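You operate a simulated robot arm through the tools that you are given. There is no shell and no other tool. Be economical: measure what you need, move in short steps, check, and stop when the job is done.

Carry out the task below with a simulated robot arm. There is one attempt and no reset: what you move stays moved.

TASK
Rinse the black probe, then zero the meter in the green check pot.
Fine: rinse till the crust is gone; turn the blue knob till the meter shows the pot's figure (green 0.5, yellow 1.5); probe back in the grey holder.

Only the result counts: the job must be done as asked and must still hold three seconds after the hand-in. Knocking over, shifting, dropping, spilling or breaking anything else fails it.

THE ROBOT
A 6-joint arm with a two-finger parallel gripper, fixed in place. Base frame: the origin is at the foot of the arm, x ahead of it, y to its left, z up; the work surface is at about z = 860. Units: mm, degrees, N and s.
With the tool pointing down near the work surface it reaches from about 260 to 680 mm from the base axis. Its first joint turns from -66.0 to 66.0 degrees. Payload 2.9 kg.
Tool frame: the origin (TCP) lies between the finger pads and is the grasp point; the fingertips stand 30 mm ahead of it; z points along the fingers, y is the line along which they close. Largest opening 110 mm; finger width 20, thickness 10; the body of the gripper, 48 by 112 mm, starts 55 mm behind the TCP.
Orientation is that of the tool frame in the base frame, as [roll, pitch, yaw] about the fixed x, y, z axes, in that order (R = Rz(yaw) Ry(pitch) Rx(roll)). With the fingers straight down and closing along the base's y, the tool's x points along the base's -x, its y along +y and its z along -z.

THE INTERFACE
- The arm moves only by the tool move_arm. Its argument "targets" is a list of rows, each an object of numbers (a shift or turn left out is 0, a gripper value left out holds the last): "tx", "ty", "tz": the shift along the base's x, y, z in mm; "rx", "ry", "rz": the turn, a rotation vector about the base's x, y, z in degrees; "grip": the gripper command, from -1 (shut) to 1 (fully open), values between in proportion. In form: [{"tx": .., "ty": .., "tz": .., "rx": .., "ry": .., "rz": .., "grip": ..}, ...]. A call has 1 to 12 rows; each row shifts and turns the commanded pose from where the row before left it. Each row takes 0.2 s and may step no farther than 50 mm and 8.6 degrees from the row before; otherwise, or with a gripper value out of range, the whole call is refused. Where a pose cannot be reached the arm comes as near as it can. A force on the tool above 40 N (or 10 N above the force at the start of the call, whichever is more), or a blocked arm, ends the call early, and 0.2 s more pass. Each finger travels about 108 mm/s and halts on what it meets, pressing with about 25 N; the grip force reading is that of the motor and also rises with nothing between the fingers. The clock runs only during rows and for 0.2 s after the last one: add rows that do not move to give the fingers time. It gives the time, the measured TCP pose, the force on the tool (base axes), the opening and the grip force at its end, in the units of the frame above (readings bear some noise), with the torque about the TCP (base axes, N m) and any sound that the robot's microphone picked up.
- Cameras (640 x 400 px; columns grow to the right, rows downward): "scene" is fixed at [83.7, 434.4, 1399]; the picture's right is [-0.71, -0.71, 0.00], its down [-0.29, 0.29, -0.91] and it looks along [0.64, -0.65, -0.41] (base axes); focal length 267 px, centre (320, 200). "wrist" rides on the gripper at [72, 17, -103] in the tool frame; the picture's right is [-0.23, 0.97, 0.00], its down [-0.76, -0.18, -0.62] and it looks along [-0.61, -0.14, 0.78] (tool axes); focal length 222 px, centre (320, 200). There is no depth. A picture from a camera that has moved, and an enlarged one, comes with that camera's place and axes in the base frame and with its lens.
- grab_frame(camera): a new picture of that camera. The clock stands still meanwhile.
- close_up(camera, box): a new picture of the part [left, top, right, bottom] of that camera's present view, enlarged. The clock stands still meanwhile.
- hand_in(): hands the job in; it is judged then, once.

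Go step by step. Nothing tells you positions but the pictures and the camera data: compare them with the known pose of the tool, close in by small moves and look again before you grip or let go. The budget is 120 turns and 84 pictures, counting those below and the enlarged ones. Unless the task says otherwise, let go and move clear before handing in, and close with one line.

The tools are called after "Emit:" by a JSON object that holds its "method" and its "body". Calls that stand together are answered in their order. move_arm: Moves the arm, as the interface text tells. Its arguments: {"type":"object","properties":{"targets":{"type":"array","items":{"type":"object","properties":{"tx":{"type":"number"},"ty":{"type":"number"},"tz":{"type":"number"},"rx":{"type":"number"},"ry":{"type":"number"},"rz":{"type":"number"},"grip":{"type":"number"}}}}},"required":["targets"]} The other tools are called the same way: grab_frame (camera) takes a picture; close_up (camera, box) takes an enlarged picture of a part of a camera's view; hand_in () hands the job in.

At the start:

```text
clock: 0.0
eef_pos: [386.4, 20.1, 1260.9]
ee_rot: [-180.0, 0.1, 179.9]
wrist_force: [-0.3, 0.2, 0.5]
ft_torque: [0.0, -0.02, 0.04]
width: 109.9
finger_force: 0.0
```

scene: 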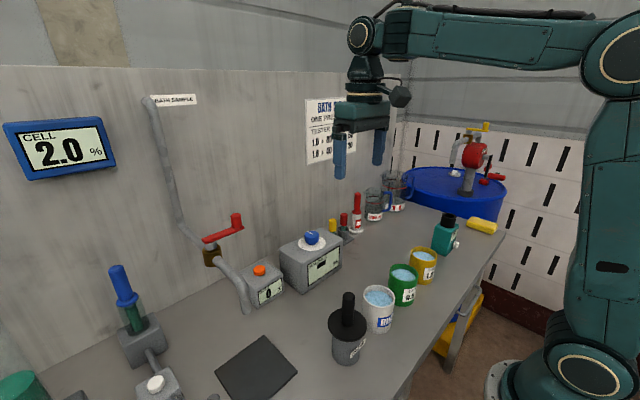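
wrist: 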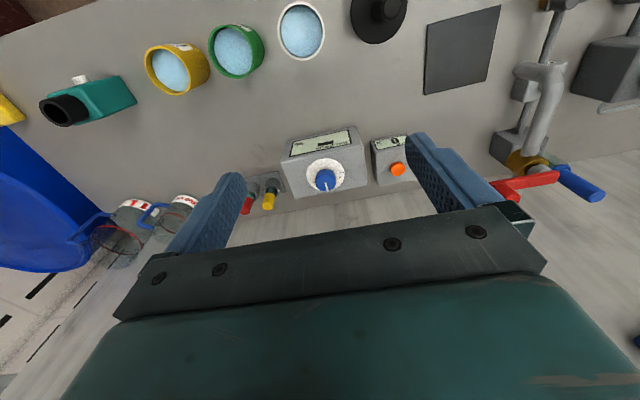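

I see a bench with a black probe in a grey holder, white, green and yellow pots, a meter with a blue knob, and other items. I'll look closer first.

Emit:
{"method": "close_up", "body": {"camera": "scene", "box": [300, 220, 480, 370]}}

Emit:
{"method": "close_up", "body": {"camera": "scene", "box": [190, 180, 370, 310]}}

Emit:
{"method": "close_up", "body": {"camera": "scene", "box": [290, 80, 410, 180]}}

Emit:
{"method": "close_up", "body": {"camera": "wrist", "box": [200, 0, 440, 220]}}

```text
2.67 times, centred on (390, 295) of scene
camera zoom: at [83.7, 434.4, 1399.0], right [-0.71, -0.71, 0.0], down [-0.29, 0.29, -0.91], along [0.64, -0.65, -0.41], focal length 711 px, centre (133, -53)
```

zoom: 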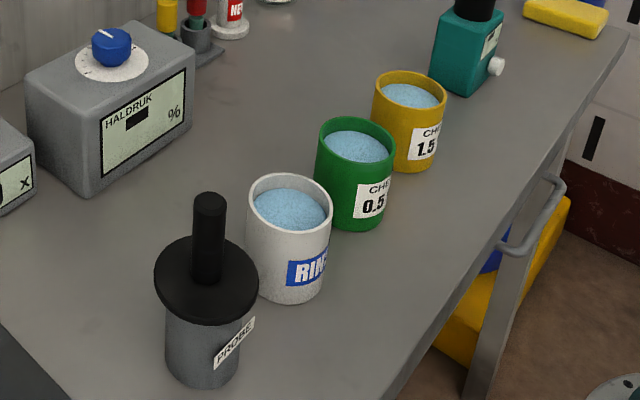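

```text
3.08 times, centred on (280, 245) of scene
camera zoom: at [83.7, 434.4, 1399.0], right [-0.71, -0.71, 0.0], down [-0.29, 0.29, -0.91], along [0.64, -0.65, -0.41], focal length 821 px, centre (443, 62)
```

zoom: 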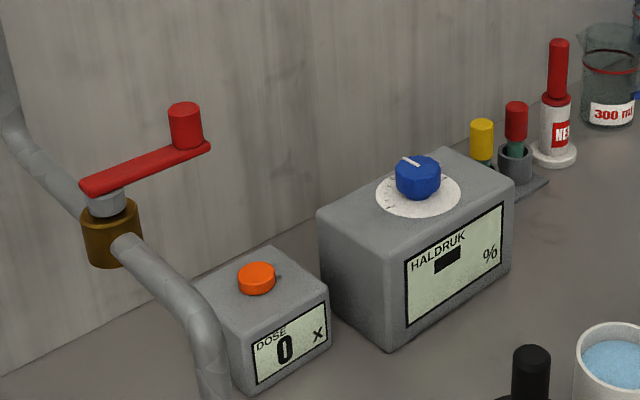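

```text
4.00 times, centred on (350, 130) of scene
camera zoom: at [83.7, 434.4, 1399.0], right [-0.71, -0.71, 0.0], down [-0.29, 0.29, -0.91], along [0.64, -0.65, -0.41], focal length 1067 px, centre (200, 480)
```

zoom: 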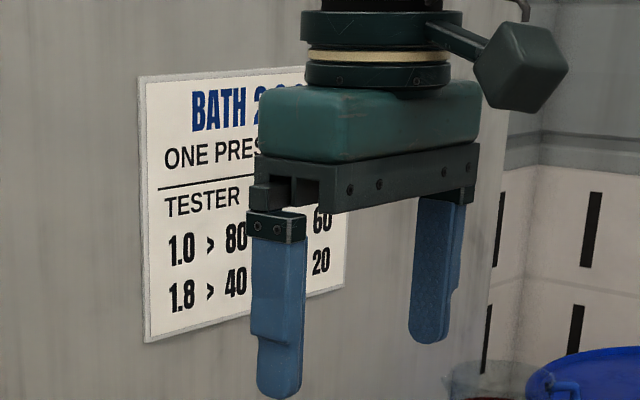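

```text
1.82 times, centred on (320, 110) of wrist
camera zoom: at [314.9, 35.3, 1364.9], right [0.23, 0.97, 0.0], down [0.76, -0.18, 0.62], along [0.61, -0.14, -0.78], focal length 404 px, centre (320, 364)
```

zoom: 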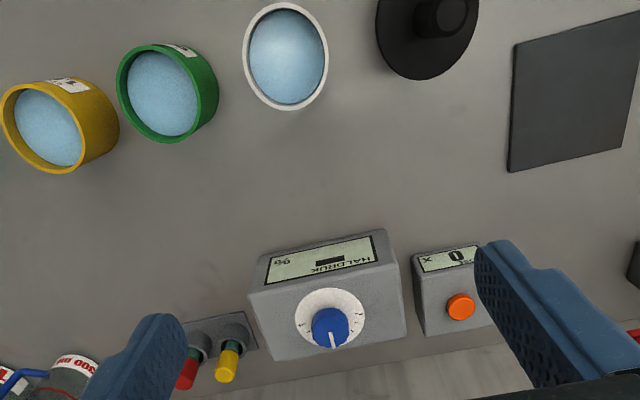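

The probe handle seems to stand near (325, 112), its top around z=1014. I'm moving above it to look again.

Emit:
{"method": "move_arm", "body": {"targets": [{"tx": -15, "ty": 23, "tz": -40}, {"tx": -15, "ty": 23, "tz": -40}, {"tx": -15, "ty": 23, "tz": -40}, {"tx": -16, "ty": 23, "tz": -35}]}}

Emit:
{"method": "grab_frame", "body": {"camera": "wrist"}}

Emit:
{"method": "grab_frame", "body": {"camera": "scene"}}

```text
clock: 1.0
eef_pos: [329.8, 112.6, 1110.3]
ee_rot: [180.0, 0.0, 179.9]
wrist_force: [0.6, -0.3, 0.1]
ft_torque: [0.0, -0.01, 0.01]
width: 110.0
finger_force: 0.1
```

```text
77 pictures are left
camera wrist: at [257.6, 128.5, 1213.5], right [0.23, 0.97, 0.0], down [0.76, -0.18, 0.62], along [0.61, -0.14, -0.78], focal length 222 px, centre (320, 200)
```

wrist: 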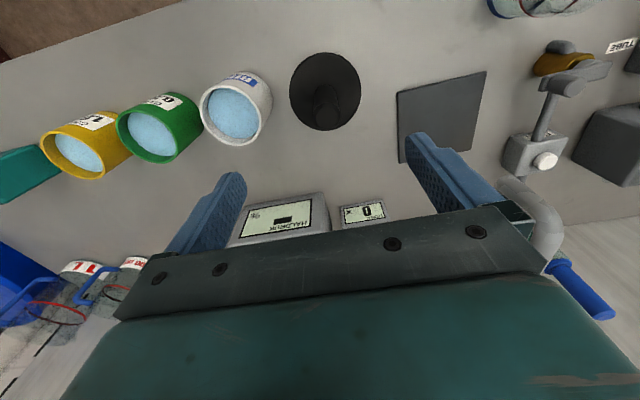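

```text
76 pictures are left
```

scene: 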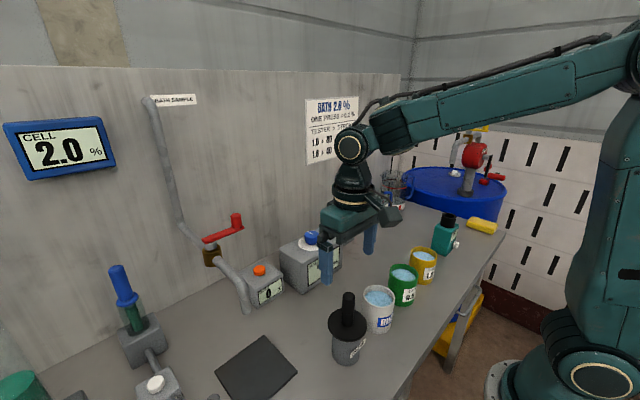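

The arm is above, with the probe ahead in view. I'm zooming in to pin down the handle's top.

Emit:
{"method": "close_up", "body": {"camera": "wrist", "box": [260, 40, 400, 140]}}

Emit:
{"method": "close_up", "body": {"camera": "wrist", "box": [20, 40, 290, 200]}}

```text
4.00 times, centred on (330, 90) of wrist
camera zoom: at [257.6, 128.5, 1213.5], right [0.23, 0.97, 0.0], down [0.76, -0.18, 0.62], along [0.61, -0.14, -0.78], focal length 888 px, centre (280, 640)
```

zoom: 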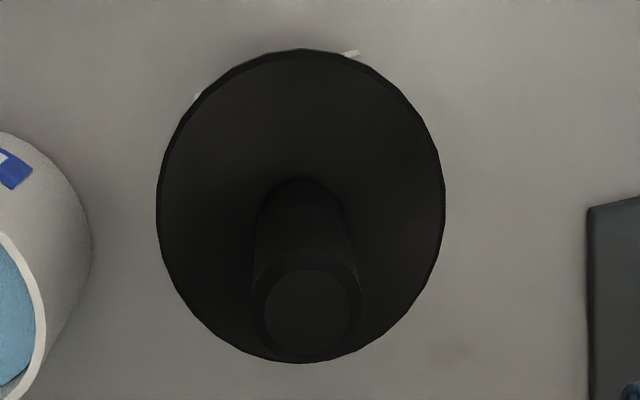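

```text
2.37 times, centred on (155, 120) of wrist
camera zoom: at [257.6, 128.5, 1213.5], right [0.23, 0.97, 0.0], down [0.76, -0.18, 0.62], along [0.61, -0.14, -0.78], focal length 526 px, centre (711, 390)
```

zoom: 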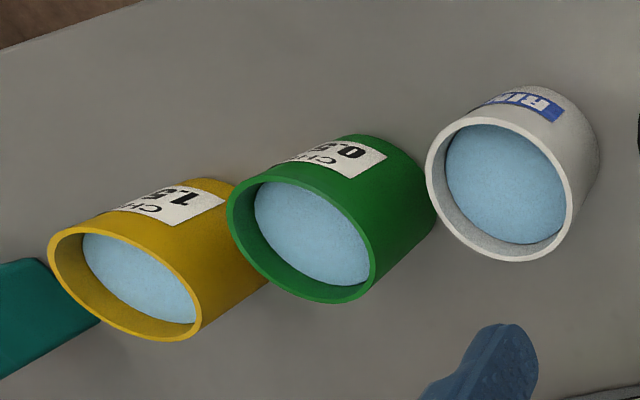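

I combined three views: the probe is at about (317, 120) with the disc top at z≈953 and the handle top at z≈1030. The rinse pot is at (316, 8), the green pot at (315, -103) and the knob at (551, -9, 1005). Now lining up over the probe.

Emit:
{"method": "move_arm", "body": {"targets": [{"tx": -12.5, "ty": 8, "tz": -20}, {"tz": -20, "grip": 0.4}, {"grip": 0.2}, {}]}}

Emit:
{"method": "close_up", "body": {"camera": "wrist", "box": [160, 40, 480, 240]}}

Emit:
{"method": "close_up", "body": {"camera": "scene", "box": [270, 200, 430, 370]}}

```text
clock: 2.0
eef_pos: [318.0, 118.2, 1066.5]
ee_rot: [180.0, 0.1, -180.0]
wrist_force: [-0.4, 0.2, 0.0]
ft_torque: [0.03, 0.0, -0.04]
width: 66.0
finger_force: 0.1
```

```text
2.00 times, centred on (320, 140) of wrist
camera zoom: at [245.4, 136.1, 1170.6], right [0.23, 0.97, 0.0], down [0.76, -0.18, 0.62], along [0.61, -0.14, -0.78], focal length 444 px, centre (320, 320)
```

zoom: 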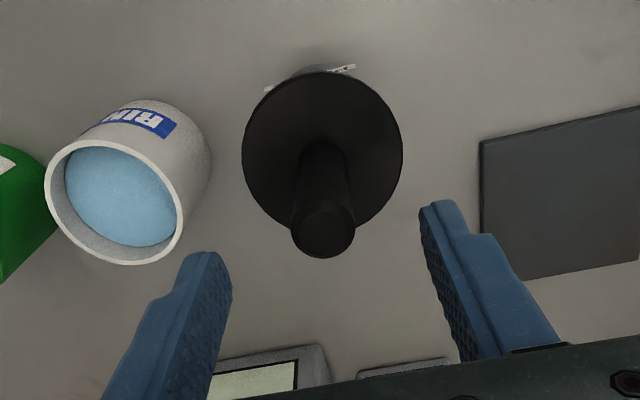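

```text
2.35 times, centred on (350, 285) of scene
camera zoom: at [83.7, 434.4, 1399.0], right [-0.71, -0.71, 0.0], down [-0.29, 0.29, -0.91], along [0.64, -0.65, -0.41], focal length 628 px, centre (249, 0)
```

zoom: 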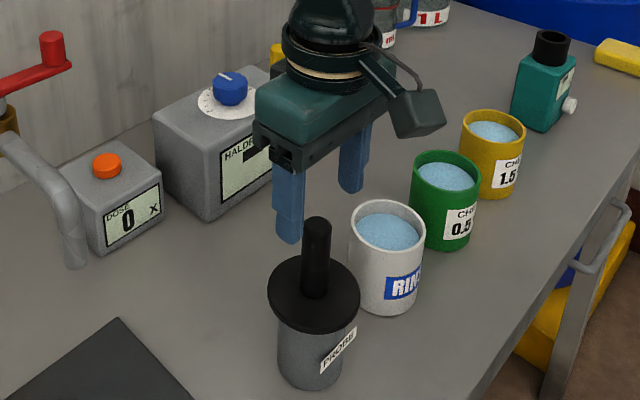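

The handle sits slightly to the +y side of the TCP. I'm adjusting and descending partway, then checking again.

Emit:
{"method": "move_arm", "body": {"targets": [{"ty": 2, "tz": -20}, {"tz": -15}, {}, {}]}}

Emit:
{"method": "close_up", "body": {"camera": "wrist", "box": [160, 60, 480, 260]}}

Emit:
{"method": "close_up", "body": {"camera": "scene", "box": [270, 200, 430, 370]}}

```text
clock: 3.0
eef_pos: [316.5, 121.5, 1033.1]
ee_rot: [179.9, 0.1, -179.9]
wrist_force: [-0.9, -0.2, -1.5]
ft_torque: [0.0, 0.0, 0.02]
width: 66.1
finger_force: 0.1
```

```text
2.00 times, centred on (320, 160) of wrist
camera zoom: at [244.2, 138.4, 1135.3], right [0.23, 0.97, 0.0], down [0.76, -0.18, 0.62], along [0.61, -0.14, -0.78], focal length 444 px, centre (320, 280)
```

zoom: 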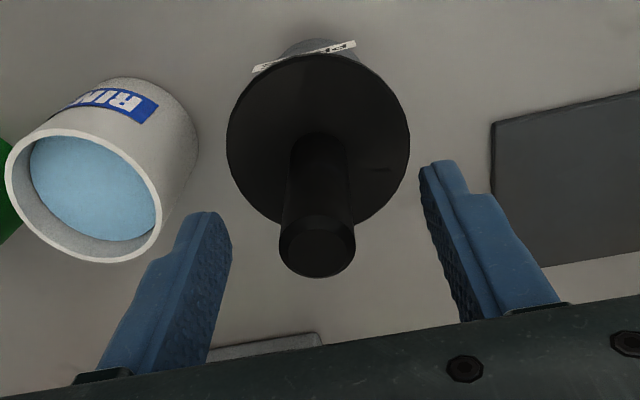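

```text
2.35 times, centred on (350, 285) of scene
camera zoom: at [83.7, 434.4, 1399.0], right [-0.71, -0.71, 0.0], down [-0.29, 0.29, -0.91], along [0.64, -0.65, -0.41], focal length 628 px, centre (249, 0)
```

zoom: 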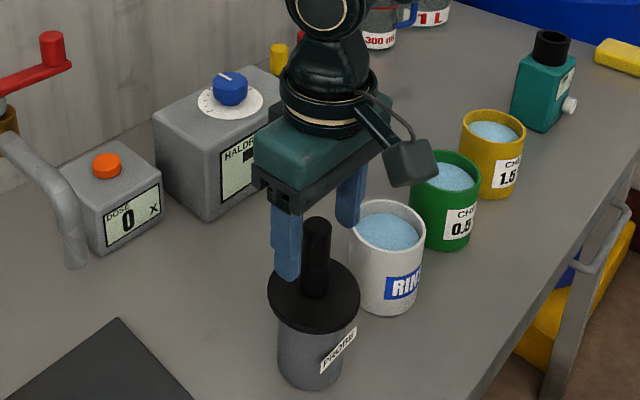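

The handle is centred between the fingers at about (316, 121). I'm descending and closing.

Emit:
{"method": "move_arm", "body": {"targets": [{"tz": -18}, {"tz": -17}, {}, {"grip": 0}, {"grip": -0.3}, {"grip": -0.5}, {"grip": -0.7}, {"grip": -1}, {}, {}]}}

Emit:
{"method": "close_up", "body": {"camera": "scene", "box": [270, 200, 430, 370]}}

```text
clock: 5.2
eef_pos: [317.5, 121.4, 995.9]
ee_rot: [180.0, -0.1, -180.0]
wrist_force: [0.8, -0.3, 0.6]
ft_torque: [-0.01, 0.0, 0.01]
width: 23.2
finger_force: 25.0
```

```text
2.35 times, centred on (350, 285) of scene
camera zoom: at [83.7, 434.4, 1399.0], right [-0.71, -0.71, 0.0], down [-0.29, 0.29, -0.91], along [0.64, -0.65, -0.41], focal length 628 px, centre (249, 0)
```

zoom: 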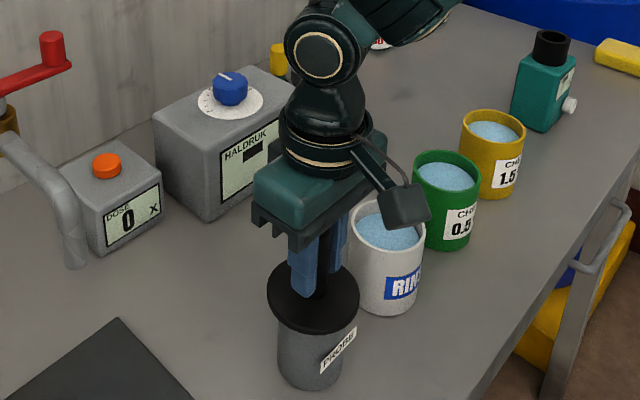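

The handle is gripped (23 mm, 25 N) with almost no side force. I'm lifting straight up.

Emit:
{"method": "move_arm", "body": {"targets": [{"tz": 15}, {"tz": 25}, {"tz": 30}, {"tz": 30}, {"tz": 30}, {}]}}

Emit:
{"method": "close_up", "body": {"camera": "scene", "box": [260, 160, 450, 370]}}

Emit:
{"method": "grab_frame", "body": {"camera": "wrist"}}

```text
clock: 6.6
eef_pos: [313.5, 119.0, 1126.0]
ee_rot: [180.0, 0.1, 180.0]
wrist_force: [-0.1, -0.1, -1.0]
ft_torque: [0.0, -0.02, 0.03]
width: 23.3
finger_force: 25.2
```

```text
1.90 times, centred on (355, 265) of scene
camera zoom: at [83.7, 434.4, 1399.0], right [-0.71, -0.71, 0.0], down [-0.29, 0.29, -0.91], along [0.64, -0.65, -0.41], focal length 508 px, centre (253, 76)
```

zoom: 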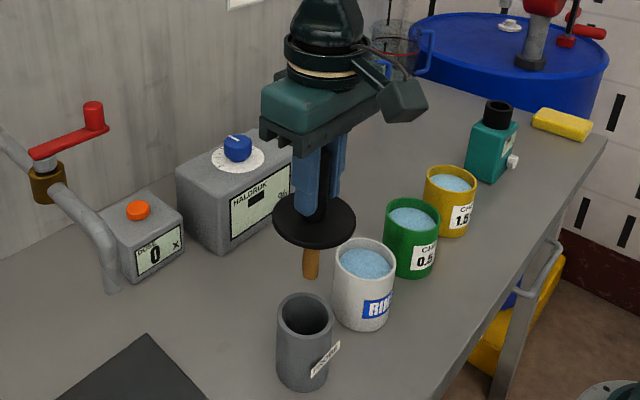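

```text
67 pictures are left
camera wrist: at [241.4, 136.8, 1228.3], right [0.23, 0.97, 0.0], down [0.76, -0.18, 0.62], along [0.61, -0.14, -0.78], focal length 222 px, centre (320, 200)
```

wrist: 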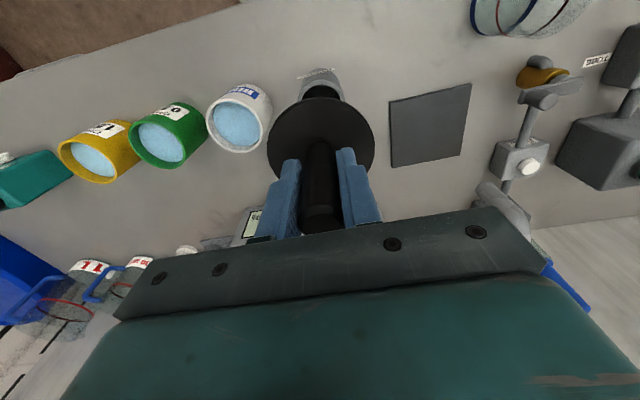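

The probe carries a brown crusty tip (at about z≈1005 now). I'm moving it over the white rinse pot and checking alignment.

Emit:
{"method": "move_arm", "body": {"targets": [{"ty": -25, "tz": 5}, {"ty": -30}, {"ty": -30}, {"ty": -27}, {}]}}

Emit:
{"method": "close_up", "body": {"camera": "scene", "box": [320, 200, 440, 350]}}

Emit:
{"method": "close_up", "body": {"camera": "wrist", "box": [160, 30, 480, 230]}}

```text
clock: 7.8
eef_pos: [316.0, 8.3, 1132.5]
ee_rot: [180.0, 0.0, -179.9]
wrist_force: [-0.4, -0.3, -1.2]
ft_torque: [-0.01, 0.0, 0.0]
width: 23.1
finger_force: 25.2
```

```text
2.67 times, centred on (380, 275) of scene
camera zoom: at [83.7, 434.3, 1399.0], right [-0.71, -0.71, 0.0], down [-0.29, 0.29, -0.91], along [0.64, -0.65, -0.41], focal length 711 px, centre (160, 0)
```

zoom: 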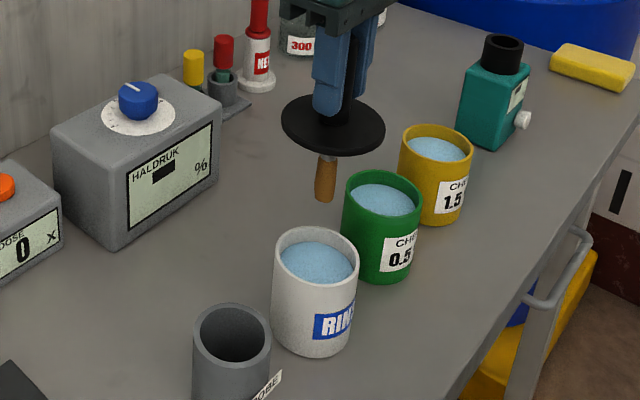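

```text
2.00 times, centred on (320, 130) of wrist
camera zoom: at [243.4, 25.1, 1235.3], right [0.23, 0.97, 0.0], down [0.76, -0.18, 0.62], along [0.61, -0.14, -0.78], focal length 444 px, centre (320, 340)
```

zoom: 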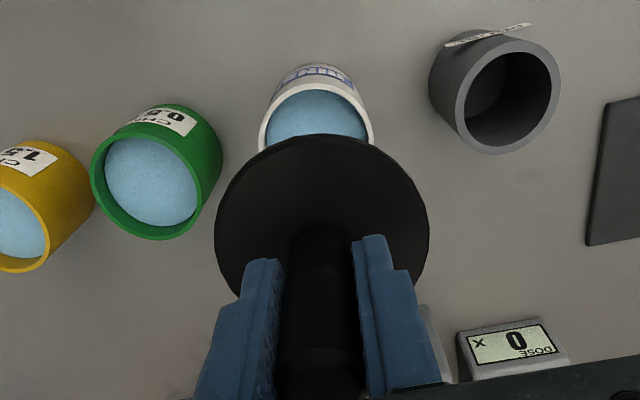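

Probe and rinse pot are aligned within a couple of mm. I'm lowering the probe into the rinse.

Emit:
{"method": "move_arm", "body": {"targets": [{"ty": -1, "tz": -25}, {"tz": -25}, {"tz": -25}, {"tz": -20}, {"tz": -15}, {"tz": -10}, {}]}}

Emit:
{"method": "close_up", "body": {"camera": "scene", "box": [320, 200, 440, 350]}}

```text
clock: 9.4
eef_pos: [313.4, 7.9, 1011.4]
ee_rot: [180.0, 0.0, 179.9]
wrist_force: [0.0, 0.1, -0.5]
ft_torque: [0.03, 0.02, 0.02]
width: 23.0
finger_force: 25.2
```

```text
2.67 times, centred on (380, 275) of scene
camera zoom: at [83.7, 434.4, 1399.0], right [-0.71, -0.71, 0.0], down [-0.29, 0.29, -0.91], along [0.64, -0.65, -0.41], focal length 711 px, centre (160, 0)
```

zoom: 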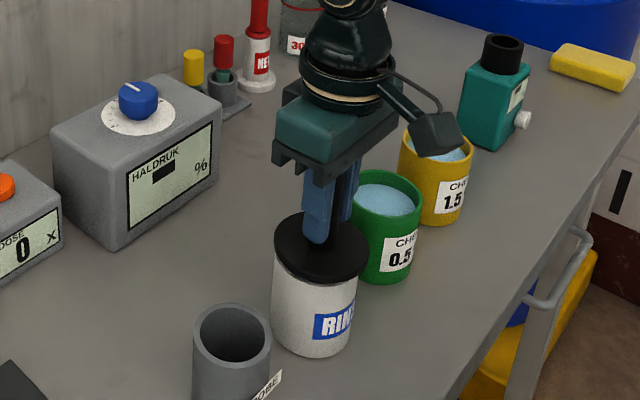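

The probe is in the rinse, just above seating. I'm swirling it gently for a few seconds.

Emit:
{"method": "move_arm", "body": {"targets": [{"tx": 8}, {"tx": -8, "ty": 8}, {"tx": -8, "ty": -8}, {"tx": 8, "ty": -8}, {"tx": 8, "ty": 8}, {"tx": -8, "ty": 8}, {"tx": -8, "ty": -8}, {"tx": 8, "ty": -8}, {"tx": 8, "ty": 8}, {"tx": -8, "ty": 8}, {"tx": -8, "ty": -8}, {"tx": 8}]}}

Emit:
{"method": "move_arm", "body": {"targets": [{"tz": 15}, {"tz": -15}, {"tz": 15}, {"tz": -15}, {"tz": 15}, {"tz": -15}, {"tz": 15}, {"tz": -15}, {}, {}, {}, {}]}}

Emit:
{"method": "move_arm", "body": {"targets": [{"tz": 25}, {"tz": 25}, {"tz": 25}, {"tz": 25}, {"tz": 20}, {}]}}

Emit:
{"method": "close_up", "body": {"camera": "scene", "box": [340, 220, 420, 290]}}

```text
clock: 12.0
eef_pos: [314.0, 6.2, 1012.0]
ee_rot: [179.9, 0.0, 180.0]
wrist_force: [1.1, 0.0, 0.0]
ft_torque: [0.0, 0.02, 0.0]
width: 23.2
finger_force: 24.9
```

```text
clock: 14.6
eef_pos: [312.9, 8.9, 1012.3]
ee_rot: [180.0, 0.0, 180.0]
wrist_force: [0.2, -0.5, -1.1]
ft_torque: [0.03, -0.02, 0.02]
width: 23.0
finger_force: 24.9
```

```text
clock: 16.0
eef_pos: [317.2, 6.8, 1131.8]
ee_rot: [-180.0, 0.0, -180.0]
wrist_force: [-0.5, -0.7, -1.1]
ft_torque: [0.02, -0.02, 0.01]
width: 23.4
finger_force: 25.3
```

```text
5.71 times, centred on (380, 255) of scene
camera zoom: at [83.7, 434.4, 1399.0], right [-0.71, -0.71, 0.0], down [-0.29, 0.29, -0.91], along [0.64, -0.65, -0.41], focal length 1524 px, centre (-23, -114)
```

zoom: 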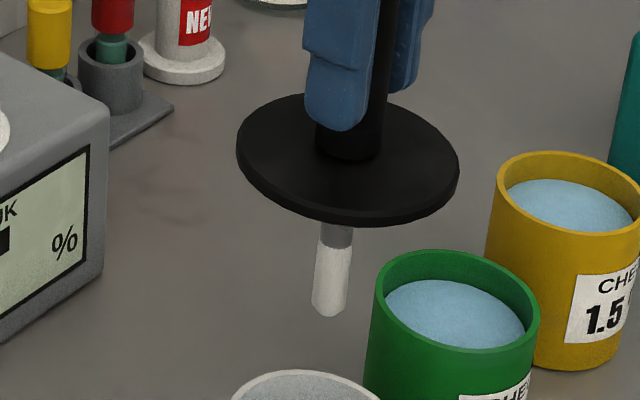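

The crust is gone; the tip is white. I'm moving over the green pot.

Emit:
{"method": "move_arm", "body": {"targets": [{"ty": -27}, {"ty": -28}, {"ty": -28}, {"ty": -28, "tx": 1}, {}]}}

Emit:
{"method": "close_up", "body": {"camera": "scene", "box": [340, 180, 460, 330]}}

Emit:
{"method": "close_up", "body": {"camera": "wrist", "box": [160, 30, 480, 230]}}

```text
clock: 17.2
eef_pos: [316.6, -103.6, 1134.9]
ee_rot: [-180.0, -0.1, -180.0]
wrist_force: [-0.2, 0.7, -1.4]
ft_torque: [0.02, 0.01, 0.0]
width: 23.1
finger_force: 24.7
```

```text
2.67 times, centred on (400, 255) of scene
camera zoom: at [83.7, 434.3, 1399.0], right [-0.71, -0.71, 0.0], down [-0.29, 0.29, -0.91], along [0.64, -0.65, -0.41], focal length 711 px, centre (107, 53)
```

zoom: 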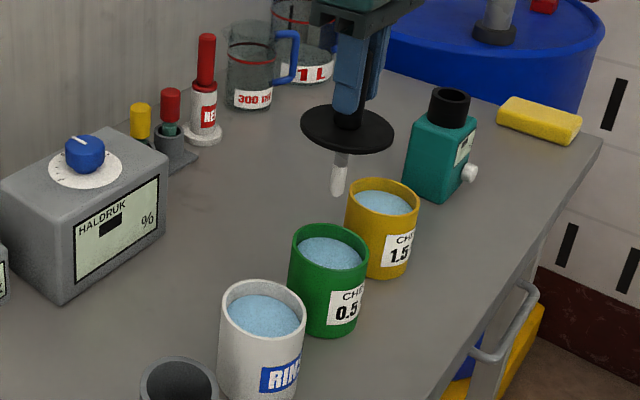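

```text
2.00 times, centred on (320, 130) of wrist
camera zoom: at [244.7, -87.0, 1236.7], right [0.23, 0.97, 0.0], down [0.76, -0.18, 0.62], along [0.61, -0.14, -0.78], focal length 444 px, centre (320, 340)
```

zoom: 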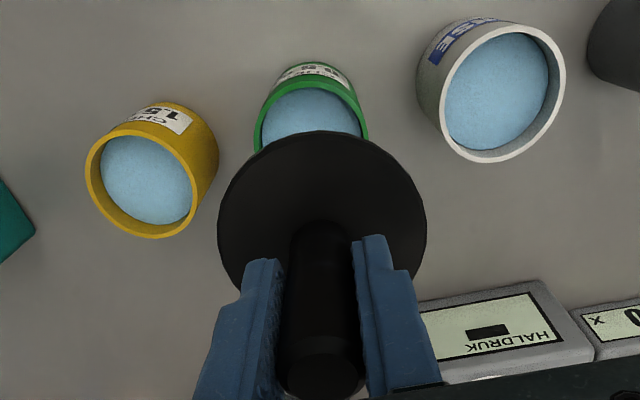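

The green pot's centre is about 3 mm further in -y. I'm correcting and lowering.

Emit:
{"method": "move_arm", "body": {"targets": [{"ty": -3, "tz": -25}, {"tz": -25}, {"tz": -25}, {"tz": -20}, {"tz": -15}, {"tz": -10}, {"tz": -4}, {}]}}

Emit:
{"method": "close_up", "body": {"camera": "scene", "box": [330, 190, 450, 310]}}

Emit:
{"method": "close_up", "body": {"camera": "wrist", "box": [160, 30, 480, 230]}}

```text
clock: 19.0
eef_pos: [314.4, -107.0, 1008.0]
ee_rot: [180.0, 0.0, -180.0]
wrist_force: [0.1, -0.4, -0.6]
ft_torque: [-0.05, 0.01, 0.02]
width: 23.0
finger_force: 24.8
```

```text
3.33 times, centred on (390, 250) of scene
camera zoom: at [83.7, 434.4, 1399.0], right [-0.71, -0.71, 0.0], down [-0.29, 0.29, -0.91], along [0.64, -0.65, -0.41], focal length 889 px, centre (87, 33)
```

zoom: 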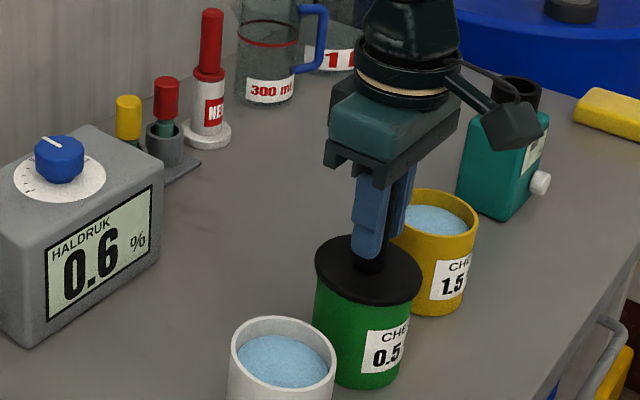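

```text
2.00 times, centred on (320, 130) of wrist
camera zoom: at [242.8, -89.8, 1111.3], right [0.23, 0.97, 0.0], down [0.76, -0.18, 0.62], along [0.61, -0.14, -0.78], focal length 444 px, centre (320, 340)
```

zoom: 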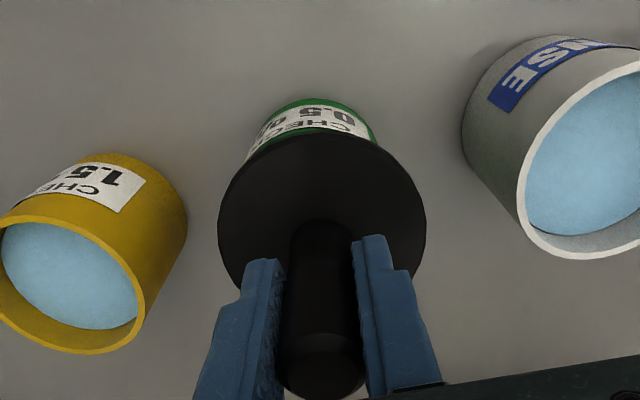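

The meter reads 0.6 in the green pot. I'm lowering until the disc sits on the rim.

Emit:
{"method": "move_arm", "body": {"targets": [{"tz": -2}, {"tz": -2}, {"tz": -2}, {}]}}

Emit:
{"method": "close_up", "body": {"camera": "scene", "box": [370, 230, 430, 290]}}

```text
clock: 20.0
eef_pos: [316.4, -106.5, 1001.8]
ee_rot: [-179.9, 0.2, -179.8]
wrist_force: [0.0, 6.0, 19.2]
ft_torque: [0.46, -0.15, 0.03]
width: 23.1
finger_force: 24.6
```

```text
6.67 times, centred on (400, 260) of scene
camera zoom: at [83.5, 434.6, 1398.9], right [-0.71, -0.71, 0.0], down [-0.29, 0.29, -0.91], along [0.64, -0.65, -0.41], focal length 1778 px, centre (-213, -200)
```

zoom: 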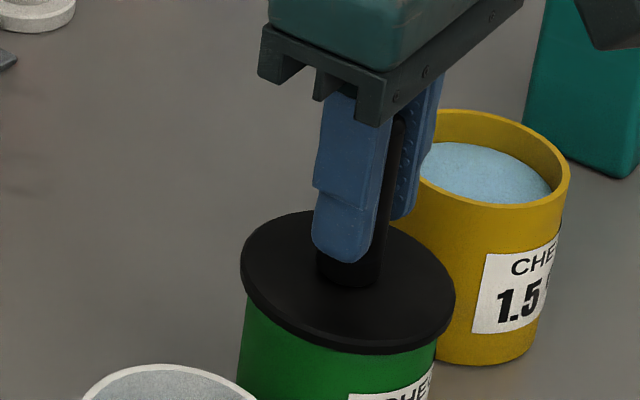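

It has made contact at TCP z≈1002. I'm relieving the load slightly, then opening gradually.

Emit:
{"method": "move_arm", "body": {"targets": [{"tz": 1.5}, {}, {"grip": -0.55}, {"grip": -0.4}, {"grip": -0.2}, {"grip": 0}, {}, {}]}}

Emit:
{"method": "close_up", "body": {"camera": "scene", "box": [330, 190, 450, 310]}}

```text
clock: 21.8
eef_pos: [315.6, -107.4, 1003.9]
ee_rot: [180.0, 0.0, 180.0]
wrist_force: [0.4, 0.0, 0.6]
ft_torque: [-0.01, 0.01, 0.01]
width: 55.0
finger_force: 0.1
```

```text
3.33 times, centred on (390, 250) of scene
camera zoom: at [83.7, 434.4, 1399.0], right [-0.71, -0.71, 0.0], down [-0.29, 0.29, -0.91], along [0.64, -0.65, -0.41], focal length 889 px, centre (87, 33)
```

zoom: 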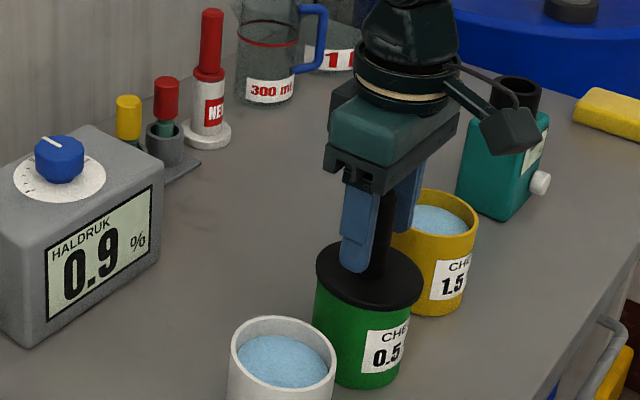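

The probe stands on its own, and the meter is settling (now 0.9). I'm rising clear and heading for the knob.

Emit:
{"method": "move_arm", "body": {"targets": [{"tz": 15}, {"tz": 25}, {"tz": 35}, {"tz": 45}, {"tx": 30, "ty": 15}, {"tx": 40, "ty": 20}, {"tx": 40, "ty": 20}, {"tx": 40, "ty": 20}, {"tx": 40, "ty": 15}, {"tx": 35, "ty": 8}, {}]}}

Emit:
{"method": "grab_frame", "body": {"camera": "wrist"}}

Emit:
{"method": "close_up", "body": {"camera": "scene", "box": [250, 160, 450, 310]}}

```text
clock: 24.2
eef_pos: [539.6, -8.0, 1122.8]
ee_rot: [-180.0, 0.0, -180.0]
wrist_force: [-0.8, 1.3, -0.7]
ft_torque: [-0.01, -0.02, -0.01]
width: 55.0
finger_force: 0.0
```

```text
56 pictures are left
camera wrist: at [465.9, 9.4, 1225.2], right [0.23, 0.97, 0.0], down [0.76, -0.18, 0.62], along [0.61, -0.14, -0.78], focal length 222 px, centre (320, 200)
```

wrist: 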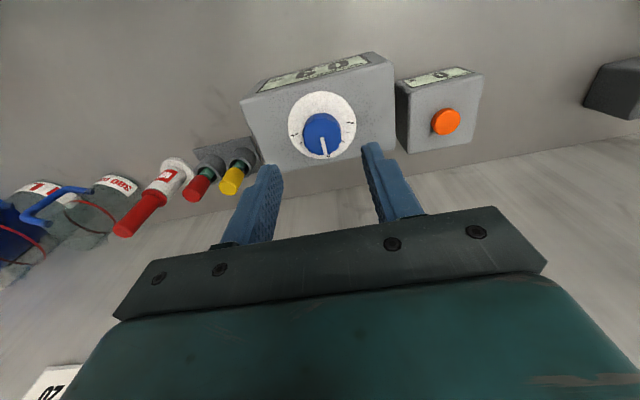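

```text
2.67 times, centred on (350, 235) of scene
camera zoom: at [83.7, 434.4, 1399.0], right [-0.71, -0.71, 0.0], down [-0.29, 0.29, -0.91], along [0.64, -0.65, -0.41], focal length 711 px, centre (240, 107)
```

zoom: 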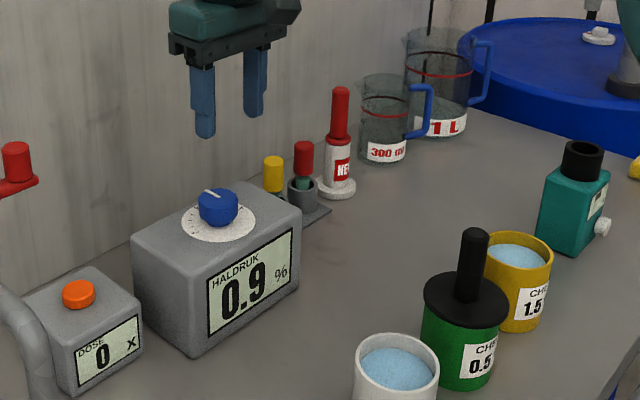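

The knob is at about (552, -8), with its top near z≈1003. The meter is steady at 0.9. I'm zooming in on the dial.

Emit:
{"method": "close_up", "body": {"camera": "wrist", "box": [270, 80, 380, 170]}}

Emit:
{"method": "move_arm", "body": {"targets": [{"tx": 12, "tz": -30}, {"tz": -25}, {}, {}]}}

Emit:
{"method": "grab_frame", "body": {"camera": "wrist"}}

Emit:
{"method": "close_up", "body": {"camera": "scene", "box": [260, 180, 380, 310]}}

```text
4.44 times, centred on (325, 125) of wrist
camera zoom: at [465.9, 9.4, 1225.2], right [0.23, 0.97, 0.0], down [0.76, -0.18, 0.62], along [0.61, -0.14, -0.78], focal length 987 px, centre (298, 533)
```

zoom: 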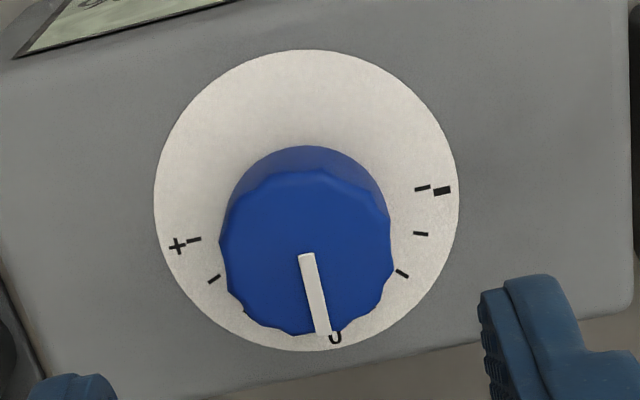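

```text
clock: 25.2
eef_pos: [550.0, -8.5, 1065.8]
ee_rot: [180.0, 0.0, -180.0]
wrist_force: [-0.2, 0.0, 0.6]
ft_torque: [0.0, 0.02, -0.04]
width: 55.3
finger_force: 0.1
```

```text
53 pictures are left
camera wrist: at [477.1, 8.0, 1169.8], right [0.23, 0.97, 0.0], down [0.76, -0.18, 0.62], along [0.61, -0.14, -0.78], focal length 222 px, centre (320, 200)
```

wrist: 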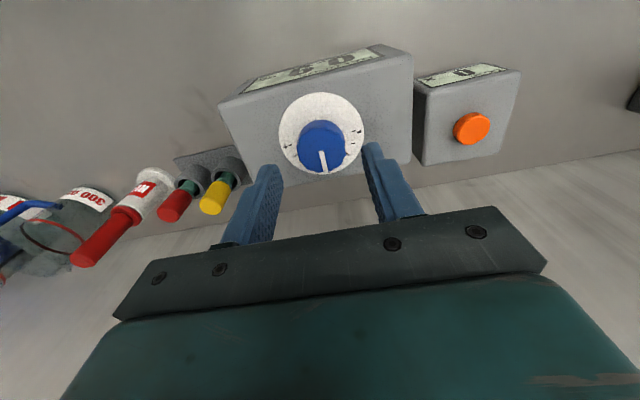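

```text
3.08 times, centred on (320, 245) of scene
camera zoom: at [83.7, 434.4, 1399.0], right [-0.71, -0.71, 0.0], down [-0.29, 0.29, -0.91], along [0.64, -0.65, -0.41], focal length 821 px, centre (320, 62)
```

zoom: 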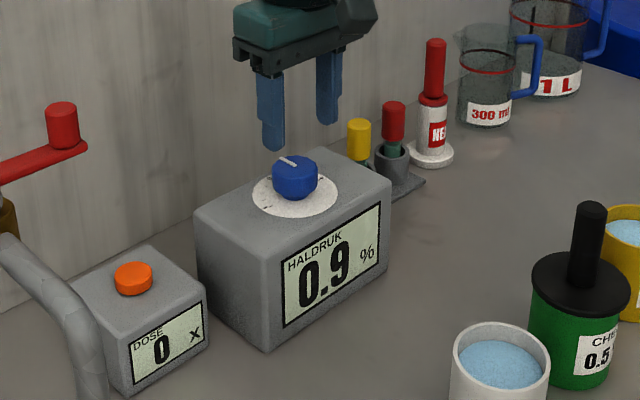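

Turning toward the minus side is counter-clockwise from above (+rz). I'm descending onto the knob.

Emit:
{"method": "move_arm", "body": {"targets": [{"ty": 1, "tz": -20, "grip": 0.1}, {"tz": -15}, {"tz": -10}, {"tz": -4}, {}]}}

Emit:
{"method": "close_up", "body": {"camera": "wrist", "box": [210, 80, 430, 230]}}

Emit:
{"method": "close_up", "body": {"camera": "scene", "box": [280, 200, 360, 300]}}

```text
clock: 26.4
eef_pos: [551.3, -7.3, 1018.2]
ee_rot: [-180.0, 0.0, -180.0]
wrist_force: [0.1, 0.9, -0.4]
ft_torque: [0.0, -0.01, 0.01]
width: 60.4
finger_force: 0.0
```

```text
2.67 times, centred on (320, 155) of wrist
camera zoom: at [478.8, 9.3, 1122.1], right [0.23, 0.97, 0.0], down [0.76, -0.18, 0.62], along [0.61, -0.14, -0.78], focal length 592 px, centre (320, 320)
```

zoom: 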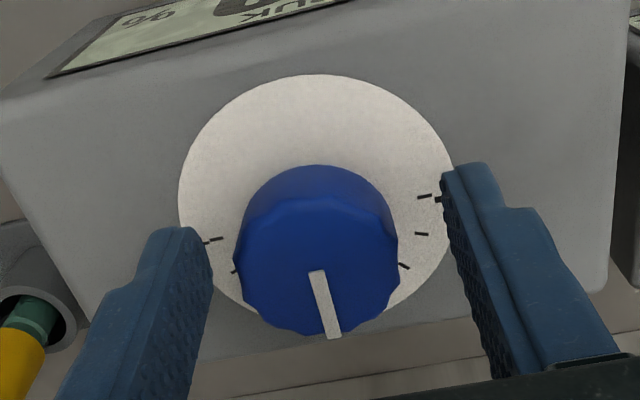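

```text
4.00 times, centred on (320, 250) of scene
camera zoom: at [83.7, 434.4, 1399.0], right [-0.71, -0.71, 0.0], down [-0.29, 0.29, -0.91], along [0.64, -0.65, -0.41], focal length 1067 px, centre (320, 0)
```

zoom: 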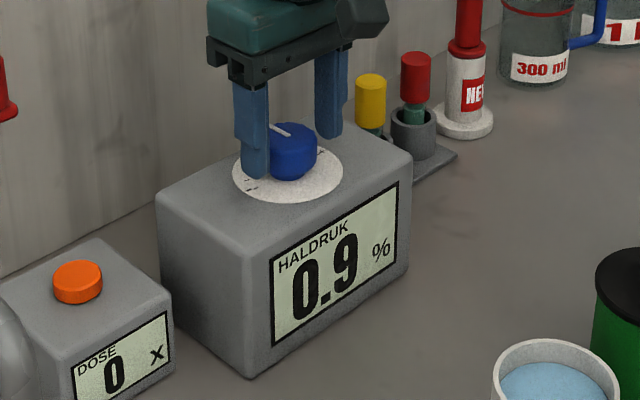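

Fingers straddle the knob. A small centring move, then gently close.

Emit:
{"method": "move_arm", "body": {"targets": [{"tx": 2.5, "ty": -0.8, "tz": -2}, {"grip": 0}, {"grip": -0.1}, {"grip": -0.2}, {"grip": -0.3}, {"grip": -0.4}, {}]}}

Emit:
{"method": "close_up", "body": {"camera": "scene", "box": [280, 200, 360, 300]}}

```text
clock: 28.0
eef_pos: [554.1, -10.7, 1017.7]
ee_rot: [180.0, 0.0, 179.8]
wrist_force: [0.5, -19.8, -1.4]
ft_torque: [-0.33, 0.01, -0.13]
width: 41.5
finger_force: 45.4
```

```text
4.00 times, centred on (320, 250) of scene
camera zoom: at [83.7, 433.8, 1399.2], right [-0.71, -0.71, 0.0], down [-0.29, 0.29, -0.91], along [0.64, -0.65, -0.41], focal length 1067 px, centre (320, 0)
```

zoom: 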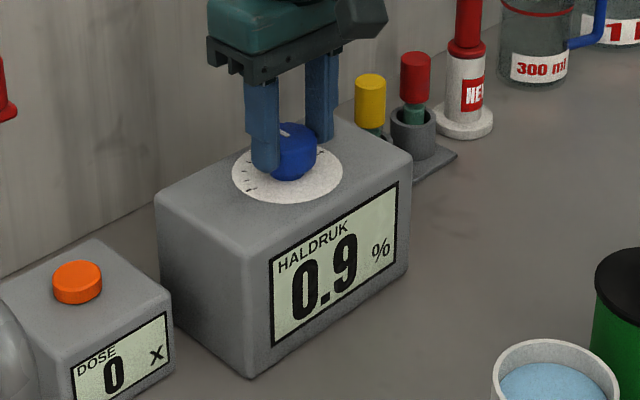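

There's a side load of about 20 N, so I'm shifting a little in -y to unload it before turning.

Emit:
{"method": "move_arm", "body": {"targets": [{"ty": -1.2}, {}]}}

```text
clock: 28.6
eef_pos: [553.2, -9.2, 1017.3]
ee_rot: [-179.9, 0.0, 179.9]
wrist_force: [-5.0, -18.9, 3.2]
ft_torque: [-0.82, -0.19, -0.14]
width: 41.3
finger_force: 45.0
```

Emit:
{"method": "move_arm", "body": {"targets": [{"ty": -1.5}, {}]}}

```text
clock: 29.2
eef_pos: [553.0, -9.4, 1017.4]
ee_rot: [179.9, -0.2, -179.8]
wrist_force: [-15.1, -3.8, 2.3]
ft_torque: [-0.3, -0.17, -0.04]
width: 41.3
finger_force: 45.5
```

The load is mostly relieved. I'm trying a 10° counter-clockwise turn.

Emit:
{"method": "move_arm", "body": {"targets": [{"rz": 3, "tx": -0.5}, {"rz": 3}, {"rz": 4}, {}]}}

Emit:
{"method": "close_up", "body": {"camera": "scene", "box": [280, 200, 360, 300]}}

Emit:
{"method": "close_up", "body": {"camera": "wrist", "box": [210, 80, 430, 230]}}

```text
clock: 30.2
eef_pos: [553.1, -11.0, 1017.6]
ee_rot: [179.9, 0.1, -169.8]
wrist_force: [-7.5, -0.6, 9.9]
ft_torque: [-0.37, 0.99, 0.01]
width: 41.1
finger_force: 44.9
```

```text
4.00 times, centred on (320, 250) of scene
camera zoom: at [83.3, 434.3, 1399.0], right [-0.71, -0.71, 0.0], down [-0.29, 0.29, -0.91], along [0.64, -0.65, -0.41], focal length 1067 px, centre (320, 0)
```

zoom: 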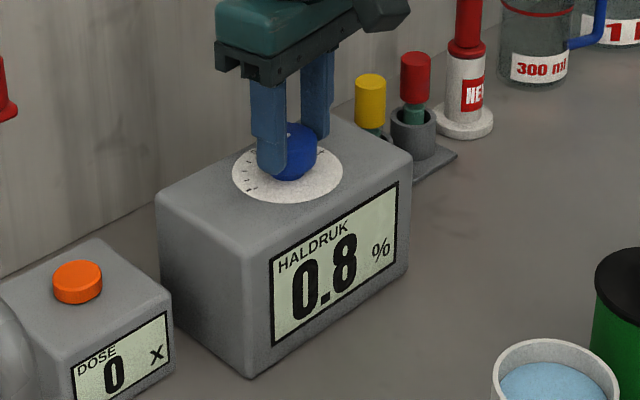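

```text
2.67 times, centred on (320, 155) of wrist
camera zoom: at [479.4, -7.3, 1120.3], right [0.05, 1.0, 0.0], down [0.78, -0.04, 0.62], along [0.62, -0.03, -0.78], focal length 592 px, centre (320, 320)
```

zoom: 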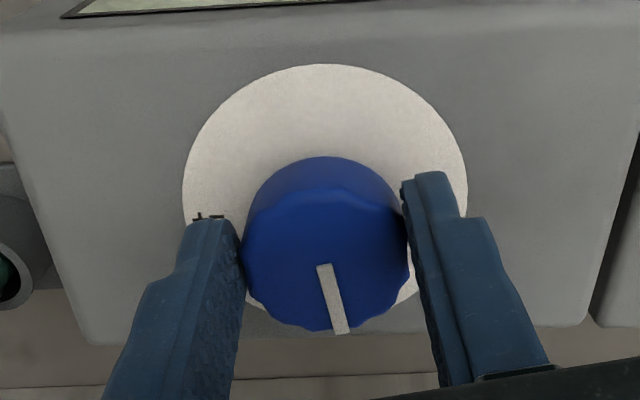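

The knob turns with the gripper, and 10° dropped the reading to 0.8. I'm continuing 20°.

Emit:
{"method": "move_arm", "body": {"targets": [{"rz": 5}, {"rz": 5}, {"rz": 5}, {"rz": 5}, {}]}}

Emit:
{"method": "close_up", "body": {"camera": "scene", "box": [280, 200, 360, 300]}}

```text
clock: 31.4
eef_pos: [555.1, -12.8, 1016.5]
ee_rot: [-179.8, 0.2, -150.3]
wrist_force: [10.4, -29.2, -4.1]
ft_torque: [-0.69, -0.05, -0.16]
width: 41.7
finger_force: 44.8
```

```text
4.00 times, centred on (320, 250) of scene
camera zoom: at [84.1, 433.5, 1399.3], right [-0.71, -0.71, 0.0], down [-0.29, 0.29, -0.91], along [0.64, -0.65, -0.41], focal length 1067 px, centre (320, 0)
```

zoom: 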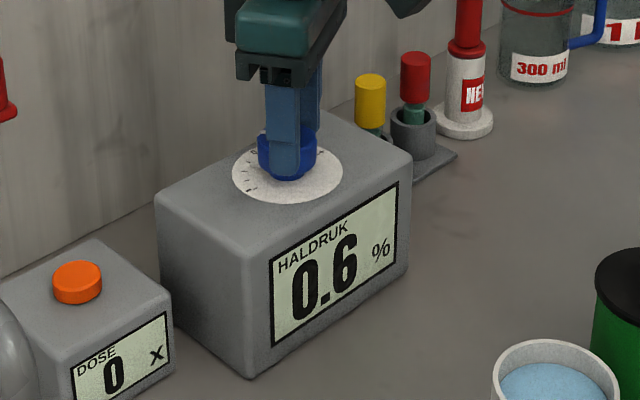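

It reads 0.6, with a side load building up again. I'm relieving it and turning in small steps.

Emit:
{"method": "move_arm", "body": {"targets": [{"tx": 0.7, "ty": -1.5}, {"rz": 4}, {}]}}

Emit:
{"method": "close_up", "body": {"camera": "scene", "box": [280, 200, 360, 300]}}

```text
clock: 32.2
eef_pos: [554.7, -13.0, 1016.6]
ee_rot: [-179.9, 0.1, -146.2]
wrist_force: [14.5, -24.1, -3.3]
ft_torque: [-0.33, -0.28, -0.17]
width: 41.5
finger_force: 45.0
```

```text
4.00 times, centred on (320, 250) of scene
camera zoom: at [84.2, 433.7, 1399.2], right [-0.71, -0.71, 0.0], down [-0.29, 0.29, -0.91], along [0.64, -0.65, -0.41], focal length 1067 px, centre (320, 0)
```

zoom: 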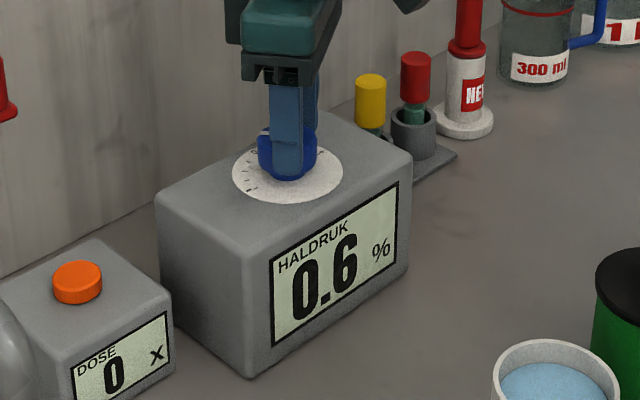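

Emit:
{"method": "move_arm", "body": {"targets": [{"tx": 0.8, "ty": -1.2}, {"rz": 4}, {}]}}

Emit:
{"method": "close_up", "body": {"camera": "scene", "box": [280, 200, 360, 300]}}

```text
clock: 33.0
eef_pos: [554.6, -13.8, 1016.5]
ee_rot: [180.0, -0.1, -142.0]
wrist_force: [5.2, -21.3, 0.4]
ft_torque: [-0.5, -0.72, -0.18]
width: 41.6
finger_force: 44.4
```

```text
4.00 times, centred on (320, 250) of scene
camera zoom: at [83.8, 433.8, 1399.2], right [-0.71, -0.71, 0.0], down [-0.29, 0.29, -0.91], along [0.64, -0.65, -0.41], focal length 1067 px, centre (320, 0)
```

zoom: 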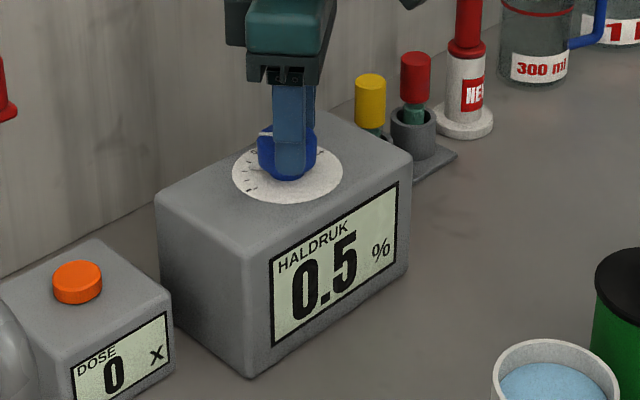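

It now reads 0.5, just past the 0.6/0.5 boundary. Another 4° should put it mid-band.

Emit:
{"method": "move_arm", "body": {"targets": [{"tx": 0.3, "ty": -1.2}, {"rz": 4}, {}, {}]}}

Emit:
{"method": "close_up", "body": {"camera": "scene", "box": [280, 200, 360, 300]}}

```text
clock: 34.0
eef_pos: [556.0, -14.5, 1016.3]
ee_rot: [179.9, -0.1, -138.0]
wrist_force: [-4.3, -8.3, -0.1]
ft_torque: [-0.7, 0.52, 0.0]
width: 41.5
finger_force: 44.9
```

```text
4.00 times, centred on (320, 250) of scene
camera zoom: at [83.6, 434.1, 1399.1], right [-0.71, -0.71, 0.0], down [-0.29, 0.29, -0.91], along [0.64, -0.65, -0.41], focal length 1067 px, centre (320, 0)
```

zoom: 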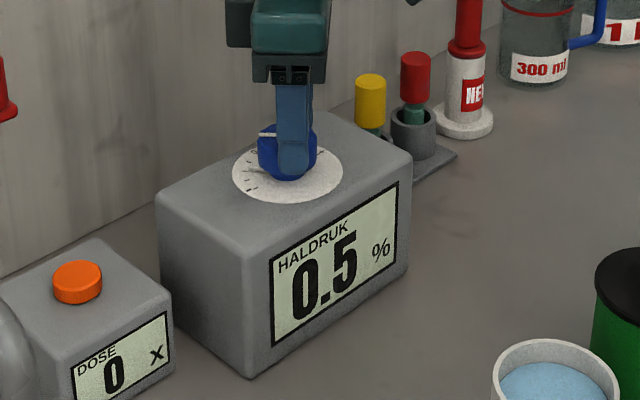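

It holds 0.5. I'm opening and lifting off the knob.

Emit:
{"method": "move_arm", "body": {"targets": [{"grip": -0.15}, {"grip": 0}, {"grip": 0.1}, {}, {"tz": 15}, {"tz": 25}, {"tz": 40}, {"tz": 30}, {}]}}

Emit:
{"method": "grab_frame", "body": {"camera": "scene"}}

Emit:
{"method": "close_up", "body": {"camera": "scene", "box": [280, 200, 440, 320]}}

```text
clock: 36.0
eef_pos: [555.9, -16.5, 1128.0]
ee_rot: [180.0, 0.1, -138.1]
wrist_force: [0.7, -0.7, -0.5]
ft_torque: [-0.03, 0.01, 0.0]
width: 60.7
finger_force: 0.0
```

```text
42 pictures are left
```

scene: 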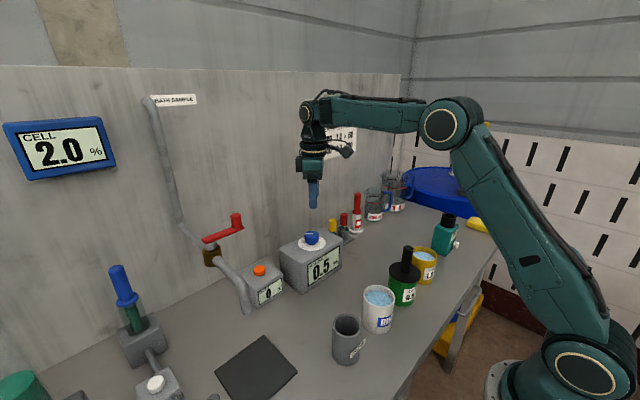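

```text
3.33 times, centred on (360, 260) of scene
camera zoom: at [83.7, 434.4, 1399.0], right [-0.71, -0.71, 0.0], down [-0.29, 0.29, -0.91], along [0.64, -0.65, -0.41], focal length 889 px, centre (187, 0)
```

zoom: 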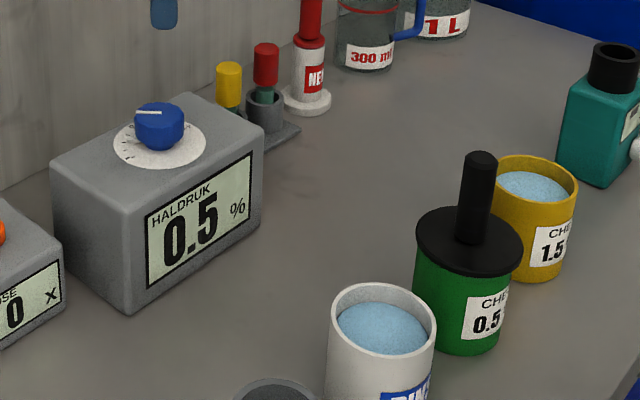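

The meter holds 0.5 with the knob released. I'm returning above the probe, undoing the rotation.

Emit:
{"method": "move_arm", "body": {"targets": [{"tx": -40, "ty": -15, "rz": -7}, {"tx": -40, "ty": -15, "rz": -7}, {"tx": -40, "ty": -15, "rz": -7}, {"tx": -40, "ty": -15, "rz": -7}, {"tx": -40, "ty": -15, "rz": -7}, {"tx": -40, "ty": -15, "rz": -7}, {}, {"tz": -30}, {"tz": -25}, {}]}}

Emit:
{"method": "close_up", "body": {"camera": "wrist", "box": [160, 60, 480, 260]}}

Emit:
{"method": "close_up", "body": {"camera": "scene", "box": [330, 180, 450, 310]}}

```text
clock: 38.2
eef_pos: [314.6, -103.6, 1072.3]
ee_rot: [180.0, 0.0, 179.9]
wrist_force: [0.4, 0.3, -0.3]
ft_torque: [-0.01, -0.01, 0.01]
width: 60.7
finger_force: 0.1
```

```text
2.00 times, centred on (320, 160) of wrist
camera zoom: at [242.7, -87.1, 1175.3], right [0.23, 0.97, 0.0], down [0.76, -0.18, 0.62], along [0.61, -0.14, -0.78], focal length 444 px, centre (320, 280)
```

zoom: 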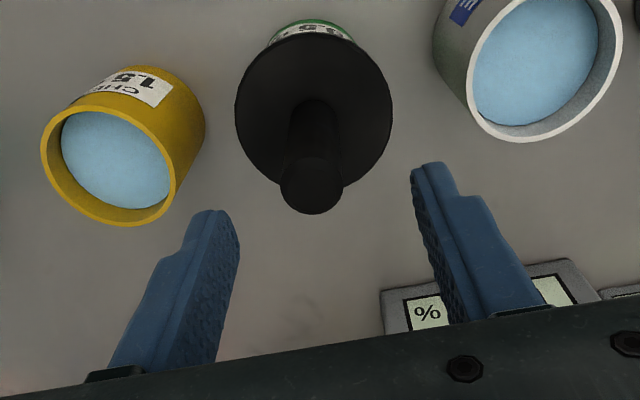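

```text
3.08 times, centred on (390, 245) of scene
camera zoom: at [83.7, 434.4, 1399.0], right [-0.71, -0.71, 0.0], down [-0.29, 0.29, -0.91], along [0.64, -0.65, -0.41], focal length 821 px, centre (105, 62)
```

zoom: 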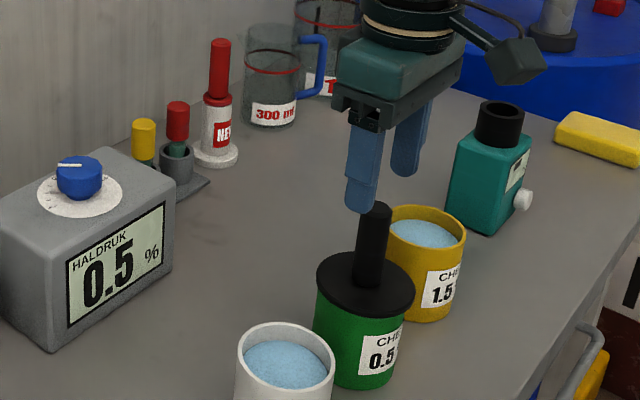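

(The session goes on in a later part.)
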